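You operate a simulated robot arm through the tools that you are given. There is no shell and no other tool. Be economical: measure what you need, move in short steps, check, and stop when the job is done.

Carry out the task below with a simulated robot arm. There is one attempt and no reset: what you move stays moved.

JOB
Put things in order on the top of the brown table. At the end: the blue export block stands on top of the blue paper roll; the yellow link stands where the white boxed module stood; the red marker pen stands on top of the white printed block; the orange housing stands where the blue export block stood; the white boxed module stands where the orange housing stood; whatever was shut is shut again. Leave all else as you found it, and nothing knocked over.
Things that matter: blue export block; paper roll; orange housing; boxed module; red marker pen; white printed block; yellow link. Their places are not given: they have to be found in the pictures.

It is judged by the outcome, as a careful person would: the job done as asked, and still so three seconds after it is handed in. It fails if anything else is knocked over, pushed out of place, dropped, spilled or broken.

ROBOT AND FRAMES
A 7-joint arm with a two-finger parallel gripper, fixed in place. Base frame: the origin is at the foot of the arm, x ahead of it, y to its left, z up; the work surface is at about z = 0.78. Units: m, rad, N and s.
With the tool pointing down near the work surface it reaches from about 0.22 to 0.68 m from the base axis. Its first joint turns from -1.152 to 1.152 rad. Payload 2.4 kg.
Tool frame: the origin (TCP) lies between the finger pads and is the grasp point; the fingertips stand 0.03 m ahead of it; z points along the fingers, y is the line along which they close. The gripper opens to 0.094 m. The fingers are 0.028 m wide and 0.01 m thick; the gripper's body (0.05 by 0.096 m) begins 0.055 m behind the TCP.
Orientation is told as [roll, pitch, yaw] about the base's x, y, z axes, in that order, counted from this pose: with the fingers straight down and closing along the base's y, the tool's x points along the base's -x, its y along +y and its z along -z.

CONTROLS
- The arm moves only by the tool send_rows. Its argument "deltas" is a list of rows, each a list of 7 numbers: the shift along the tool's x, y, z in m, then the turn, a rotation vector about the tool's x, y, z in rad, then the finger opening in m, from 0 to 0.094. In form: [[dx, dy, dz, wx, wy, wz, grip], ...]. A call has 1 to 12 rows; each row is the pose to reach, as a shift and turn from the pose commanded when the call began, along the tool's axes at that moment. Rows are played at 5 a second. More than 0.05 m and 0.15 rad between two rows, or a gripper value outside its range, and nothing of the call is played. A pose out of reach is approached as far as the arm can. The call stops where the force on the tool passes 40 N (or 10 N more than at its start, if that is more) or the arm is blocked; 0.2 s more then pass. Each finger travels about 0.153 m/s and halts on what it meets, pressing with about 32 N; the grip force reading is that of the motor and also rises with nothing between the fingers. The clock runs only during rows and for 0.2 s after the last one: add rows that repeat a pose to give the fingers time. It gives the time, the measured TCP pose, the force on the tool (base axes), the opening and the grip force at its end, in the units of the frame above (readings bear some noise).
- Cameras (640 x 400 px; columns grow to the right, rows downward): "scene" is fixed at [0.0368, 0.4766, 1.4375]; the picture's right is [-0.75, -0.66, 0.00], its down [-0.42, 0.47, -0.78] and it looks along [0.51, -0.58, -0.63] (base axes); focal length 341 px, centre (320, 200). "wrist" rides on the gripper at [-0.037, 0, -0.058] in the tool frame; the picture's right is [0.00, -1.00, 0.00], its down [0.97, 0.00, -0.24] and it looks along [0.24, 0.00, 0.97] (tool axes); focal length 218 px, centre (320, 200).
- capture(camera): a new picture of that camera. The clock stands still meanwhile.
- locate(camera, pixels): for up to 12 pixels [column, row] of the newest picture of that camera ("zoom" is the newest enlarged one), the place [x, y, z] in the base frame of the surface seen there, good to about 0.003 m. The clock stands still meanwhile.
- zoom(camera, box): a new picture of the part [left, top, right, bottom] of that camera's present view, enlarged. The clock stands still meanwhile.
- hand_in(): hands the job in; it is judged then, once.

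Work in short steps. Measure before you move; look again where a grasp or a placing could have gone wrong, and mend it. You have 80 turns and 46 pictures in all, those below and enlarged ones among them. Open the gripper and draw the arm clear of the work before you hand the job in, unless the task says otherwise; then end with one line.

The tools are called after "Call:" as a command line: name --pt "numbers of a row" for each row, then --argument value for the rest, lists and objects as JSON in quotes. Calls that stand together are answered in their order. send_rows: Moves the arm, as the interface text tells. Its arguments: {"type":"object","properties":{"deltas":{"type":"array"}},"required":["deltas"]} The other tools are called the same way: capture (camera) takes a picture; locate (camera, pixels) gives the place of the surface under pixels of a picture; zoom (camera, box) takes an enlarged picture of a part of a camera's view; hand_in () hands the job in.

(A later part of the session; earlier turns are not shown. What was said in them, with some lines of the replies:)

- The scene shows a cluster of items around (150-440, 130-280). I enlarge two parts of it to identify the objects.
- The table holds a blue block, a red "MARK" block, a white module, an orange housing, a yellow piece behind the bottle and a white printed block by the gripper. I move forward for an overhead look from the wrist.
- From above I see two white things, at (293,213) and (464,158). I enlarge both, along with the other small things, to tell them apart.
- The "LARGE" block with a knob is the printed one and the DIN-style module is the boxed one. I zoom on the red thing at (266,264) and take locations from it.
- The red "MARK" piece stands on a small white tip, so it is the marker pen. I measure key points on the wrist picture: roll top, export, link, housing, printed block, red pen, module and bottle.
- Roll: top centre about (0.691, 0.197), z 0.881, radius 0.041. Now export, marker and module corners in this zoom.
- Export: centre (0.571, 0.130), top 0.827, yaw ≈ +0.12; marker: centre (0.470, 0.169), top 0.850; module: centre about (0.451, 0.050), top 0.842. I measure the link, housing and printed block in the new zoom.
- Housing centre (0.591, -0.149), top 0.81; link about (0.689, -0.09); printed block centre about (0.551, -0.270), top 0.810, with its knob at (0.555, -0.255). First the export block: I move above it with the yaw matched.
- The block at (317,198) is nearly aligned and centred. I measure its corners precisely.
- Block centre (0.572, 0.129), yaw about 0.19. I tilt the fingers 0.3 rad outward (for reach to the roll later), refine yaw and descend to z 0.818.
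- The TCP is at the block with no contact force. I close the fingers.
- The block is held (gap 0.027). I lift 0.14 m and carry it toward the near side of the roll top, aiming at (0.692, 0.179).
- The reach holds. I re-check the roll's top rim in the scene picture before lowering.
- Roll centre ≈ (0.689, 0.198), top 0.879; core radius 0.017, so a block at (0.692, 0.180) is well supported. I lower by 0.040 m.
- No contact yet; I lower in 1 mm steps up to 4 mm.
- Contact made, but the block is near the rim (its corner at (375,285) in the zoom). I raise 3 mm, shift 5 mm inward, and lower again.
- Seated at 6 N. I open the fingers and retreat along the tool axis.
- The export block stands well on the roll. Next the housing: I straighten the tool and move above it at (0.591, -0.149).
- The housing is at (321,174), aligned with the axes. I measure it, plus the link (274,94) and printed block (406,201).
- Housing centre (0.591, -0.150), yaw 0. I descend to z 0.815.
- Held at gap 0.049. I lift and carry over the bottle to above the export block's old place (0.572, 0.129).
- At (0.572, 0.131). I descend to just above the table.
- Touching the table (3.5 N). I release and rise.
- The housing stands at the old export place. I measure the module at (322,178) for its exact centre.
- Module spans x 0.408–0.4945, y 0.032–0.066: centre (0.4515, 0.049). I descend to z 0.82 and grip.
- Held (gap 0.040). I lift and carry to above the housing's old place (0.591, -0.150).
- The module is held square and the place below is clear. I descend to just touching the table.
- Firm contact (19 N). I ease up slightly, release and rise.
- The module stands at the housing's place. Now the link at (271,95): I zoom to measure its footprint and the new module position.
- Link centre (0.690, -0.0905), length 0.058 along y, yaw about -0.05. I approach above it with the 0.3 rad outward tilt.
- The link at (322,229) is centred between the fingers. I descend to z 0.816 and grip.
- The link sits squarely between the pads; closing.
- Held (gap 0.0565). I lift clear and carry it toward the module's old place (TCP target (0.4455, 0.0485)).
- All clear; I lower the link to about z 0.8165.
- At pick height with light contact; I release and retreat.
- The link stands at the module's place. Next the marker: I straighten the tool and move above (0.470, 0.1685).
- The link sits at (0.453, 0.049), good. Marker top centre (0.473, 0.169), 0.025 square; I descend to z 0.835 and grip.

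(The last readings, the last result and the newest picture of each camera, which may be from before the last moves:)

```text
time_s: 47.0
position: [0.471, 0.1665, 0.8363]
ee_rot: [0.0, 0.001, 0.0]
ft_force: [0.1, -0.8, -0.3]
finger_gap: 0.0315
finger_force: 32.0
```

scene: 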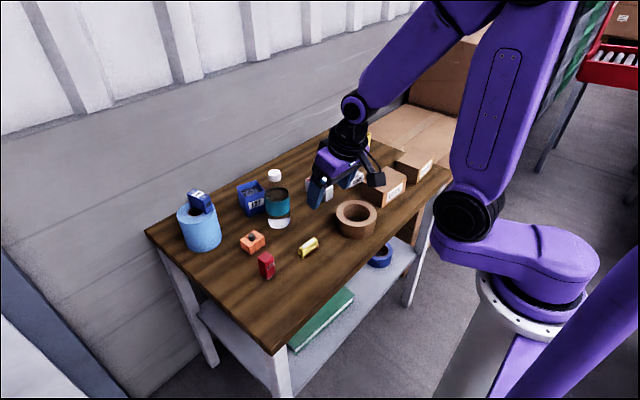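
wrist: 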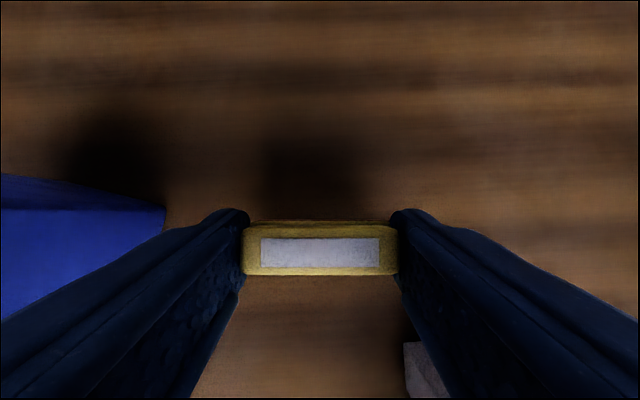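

Held (gap 0.0315). I lift straight up and look at the pen's foot.

Call:
send_rows --pt "0 0 -0.045 0 0 0 0.01" --pt "0 0 -0.09 0 0 0 0.01" --pt "0 0 -0.135 0 0 0 0.01" --pt "0 0 -0.17 0 0 0 0.01" --pt "0 0 -0.17 0 0 0 0.01"

Call:
zoom --camera "scene" --box '[190, 140, 310, 240]'

```text
time_s: 48.2
position: [0.47, 0.1687, 1.0072]
ee_rot: [-0.001, 0.001, 0.0]
ft_force: [0.4, 0.2, -0.8]
finger_gap: 0.0315
finger_force: 31.8
```

```text
4.00 times, centred on (250, 190) of scene
```

zoom: 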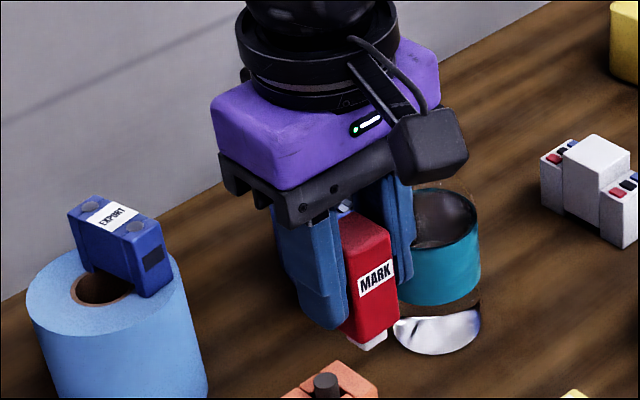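

The pen hangs upright with its small white foot down. I carry it to above the printed block, TCP target (0.5495, -0.2815), turning yaw to -0.137.

Call:
send_rows --pt "-0.0078 -0.045 -0.025 0 0 0.014 0.01" --pt "-0.0156 -0.09 -0.025 0 0 0.028 0.01" --pt "-0.0234 -0.135 -0.025 0 0 0.042 0.01" --pt "-0.0312 -0.18 -0.025 0 0 0.056 0.01" --pt "-0.039 -0.2247 -0.025 0 0 0.07 0.01" --pt "-0.0468 -0.2697 -0.025 0 0 0.084 0.01" --pt "-0.0546 -0.3146 -0.025 0 0 0.098 0.01" --pt "-0.0624 -0.3596 -0.025 0 0 0.11 0.01" --pt "-0.0702 -0.4045 -0.025 0 0 0.124 0.01" --pt "-0.078 -0.4495 -0.025 0 0 0.137 0.01" --pt "-0.078 -0.4495 -0.025 0 0 0.137 0.01"

Call:
capture --camera "wrist"

Call:
zoom --camera "scene" --box '[300, 110, 430, 210]'

```text
refused: row 1 steps farther than a row can; nothing moved
```

```text
12 pictures are left
```

wrist: 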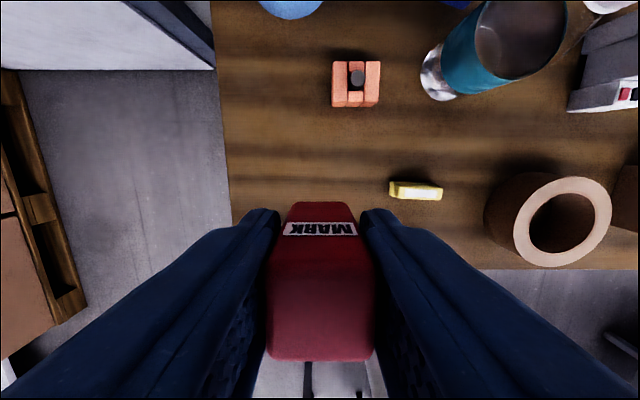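

```text
4.00 times, centred on (365, 160) of scene
```

zoom: 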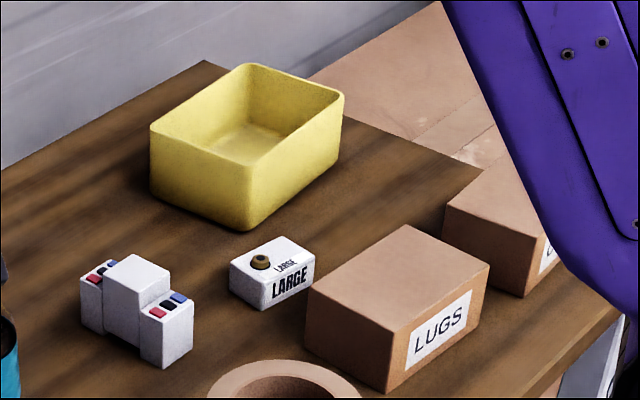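

The first row's step was too long, so nothing moved. Meanwhile I locate the printed block, bin and LUGS box on this unobstructed zoom.

Call:
locate --camera "zoom" --pixels '[[232, 267], [283, 239], [313, 257], [264, 281], [260, 262], [249, 185], [246, 228], [254, 165], [310, 292], [405, 230], [322, 290], [388, 328]]'

Call:
send_rows --pt "0 0 -0.025 0 0 0 0.01" --pt "-0.0078 -0.045 -0.025 0 0 0.014 0.01" --pt "-0.0156 -0.09 -0.025 0 0 0.028 0.01" --pt "-0.0234 -0.135 -0.025 0 0 0.042 0.01" --pt "-0.0312 -0.18 -0.025 0 0 0.056 0.01" --pt "-0.039 -0.2247 -0.025 0 0 0.07 0.01" --pt "-0.0468 -0.2697 -0.025 0 0 0.084 0.01" --pt "-0.0546 -0.3146 -0.025 0 0 0.098 0.01" --pt "-0.0624 -0.3596 -0.025 0 0 0.11 0.01" --pt "-0.0702 -0.4045 -0.025 0 0 0.124 0.01" --pt "-0.078 -0.4495 -0.025 0 0 0.137 0.01" --pt "-0.078 -0.4495 -0.025 0 0 0.137 0.01"

Call:
zoom --camera "scene" --box '[300, 110, 430, 210]'

```text
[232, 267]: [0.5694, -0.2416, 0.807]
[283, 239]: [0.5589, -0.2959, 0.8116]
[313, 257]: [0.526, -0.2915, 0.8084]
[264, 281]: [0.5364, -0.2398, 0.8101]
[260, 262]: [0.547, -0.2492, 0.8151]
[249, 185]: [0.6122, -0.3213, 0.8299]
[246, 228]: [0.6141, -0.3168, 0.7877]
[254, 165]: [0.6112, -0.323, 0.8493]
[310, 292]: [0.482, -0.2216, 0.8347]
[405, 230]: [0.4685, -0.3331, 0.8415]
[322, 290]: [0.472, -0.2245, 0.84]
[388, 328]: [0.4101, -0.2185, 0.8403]
```

```text
time_s: 50.8
position: [0.5497, -0.2791, 1.0298]
ee_rot: [-0.001, 0.0, -0.136]
ft_force: [0.1, 0.6, -0.4]
finger_gap: 0.0314
finger_force: 31.5
```

```text
4.00 times, centred on (365, 160) of scene
```

zoom: 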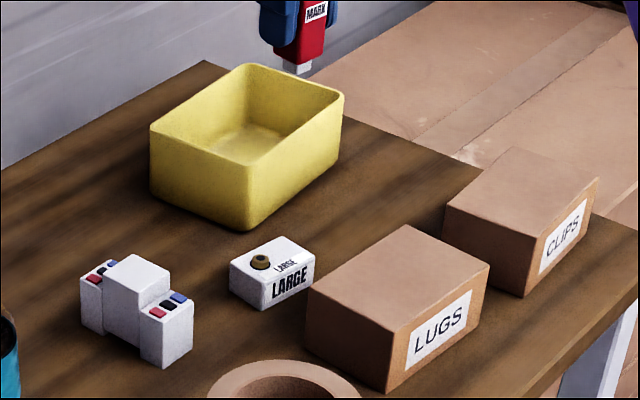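

Block centre ≈ (0.549, -0.2695), and the free area right of the knob suits the pen foot at (0.547, -0.283). I lower to ~4 mm above the block.

Call:
send_rows --pt "0.0027 -0.0024 0.045 0 0 0 0.01" --pt "0.0027 -0.0024 0.09 0 0 0 0.01" --pt "0.0027 -0.0024 0.13 0 0 0 0.01" --pt "0.0027 -0.0024 0.153 0 0 0 0.01" --pt "0.0027 -0.0024 0.159 0 0 0 0.01" --pt "0.0027 -0.0024 0.159 0 0 0 0.01"

Call:
zoom --camera "scene" --box '[325, 140, 385, 200]'

```text
time_s: 52.2
position: [0.5482, -0.283, 0.8696]
ee_rot: [-0.001, -0.001, -0.135]
ft_force: [0.0, 0.1, -0.1]
finger_gap: 0.0313
finger_force: 31.8
```

```text
6.67 times, centred on (355, 170) of scene
```

zoom: 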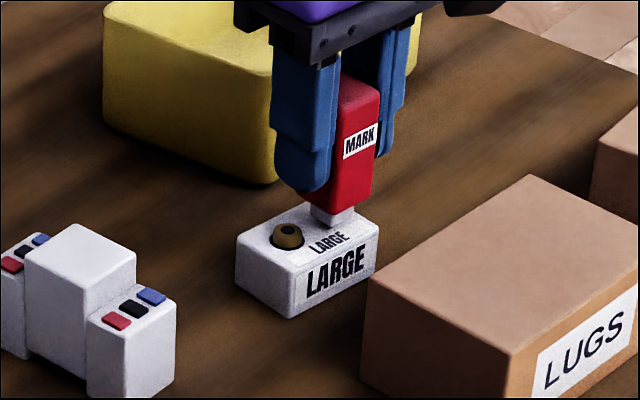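

The foot is centred across the block but a bit toward the right end. I shift 2.5 mm toward the knob and lower to contact.

Call:
send_rows --pt "0 0.0025 0 0 0 0 0.01" --pt "0 0.0025 0.0015 0 0 0 0.01" --pt "0 0.0025 0.003 0 0 0 0.01" --pt "0 0.0025 0.004 0 0 0 0.01" --pt "0 0.0025 0.005 0 0 0 0.01" --pt "0 0.0025 0.005 0 0 0 0.01"

```text
time_s: 53.6
position: [0.548, -0.2793, 0.8655]
ee_rot: [-0.002, -0.003, -0.136]
ft_force: [-3.8, 1.7, 12.4]
finger_gap: 0.0315
finger_force: 31.7
```

Contact at 12 N. I ease off 0.8 mm and check before releasing.

Call:
send_rows --pt "0 0 -0.0008 0 0 0 0.01" --pt "0 0 -0.0008 0 0 0 0.01"

Call:
zoom --camera "scene" --box '[325, 140, 385, 200]'

```text
time_s: 54.2
position: [0.5472, -0.2797, 0.8657]
ee_rot: [0.001, -0.003, -0.136]
ft_force: [0.8, -0.1, 3.7]
finger_gap: 0.0314
finger_force: 31.7
```

```text
6.67 times, centred on (355, 170) of scene
```

zoom: 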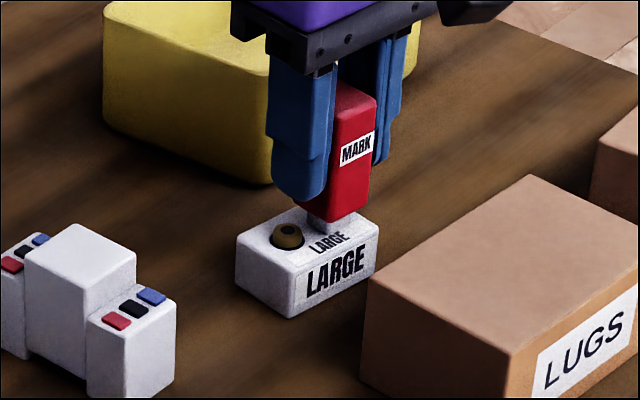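

The foot rests well inside the top, clear of the knob, at 3.7 N. I open slowly and rise.

Call:
send_rows --pt "0 0 0 0 0 0 0.033" --pt "0 0 0 0 0 0 0.04" --pt "0 0 0 0 0 0 0.052" --pt "0 0 0 0 0 0 0.055" --pt "0 0 -0.02 0 0 0 0.055" --pt "0 0 -0.05 0 0 0 0.055" --pt "0 0 -0.09 0 0 0 0.055" --pt "0 0 -0.135 0 0 0 0.055" --pt "0 0 -0.18 0 0 0 0.055" --pt "0 0 -0.2 0 0 0 0.055"

Call:
zoom --camera "scene" --box '[310, 120, 410, 220]'

```text
time_s: 56.4
position: [0.5463, -0.2804, 1.066]
ee_rot: [-0.001, 0.001, -0.139]
ft_force: [0.0, 0.0, -0.4]
finger_gap: 0.0548
finger_force: 0.2
```

```text
4.00 times, centred on (360, 170) of scene
```

zoom: 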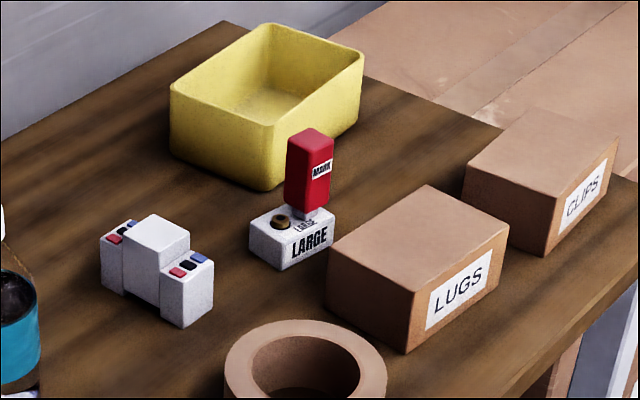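

The pen stands upright on the printed block. I draw the arm back clear and take a final look.

Call:
send_rows --pt "0.032 0.0244 -0.004 0 0 0 0.07" --pt "0.064 0.0489 -0.008 0 0 0 0.09" --pt "0.096 0.0733 -0.012 0 0 0 0.094" --pt "0.129 0.0977 -0.016 0 0 0 0.094" --pt "0.161 0.122 -0.02 0 0 0 0.094" --pt "0.193 0.1466 -0.025 0 0 0 0.094" --pt "0.225 0.171 -0.03 0 0 0 0.094" --pt "0.225 0.171 -0.03 0 0 0 0.094" --pt "0.225 0.171 -0.03 0 0 0 0.094"

Call:
zoom --camera "scene" --box '[130, 110, 450, 310]'

```text
time_s: 58.4
position: [0.3488, -0.0799, 1.0958]
ee_rot: [0.0, 0.001, -0.134]
ft_force: [-0.2, -0.6, 0.0]
finger_gap: 0.094
finger_force: 0.1
```

```text
2.00 times, centred on (290, 210) of scene
```

zoom: 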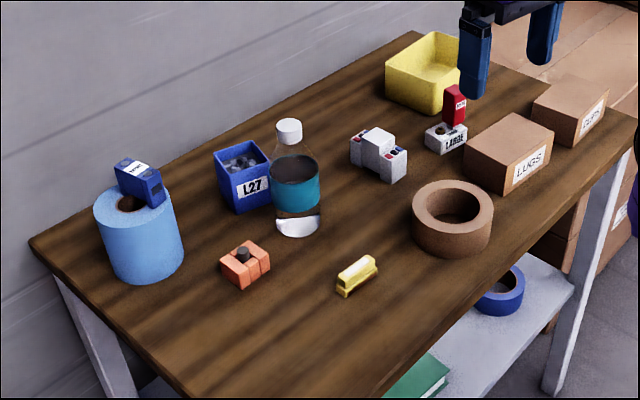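

Everything stands where it should, nothing was opened or disturbed, and the arm is clear with the gripper open. I hand the job in.

Call:
hand_in

```text
The job is handed in.
```

The job is handed in: all five pieces are in the places you asked for, nothing was knocked over, and nothing shut was ever opened.
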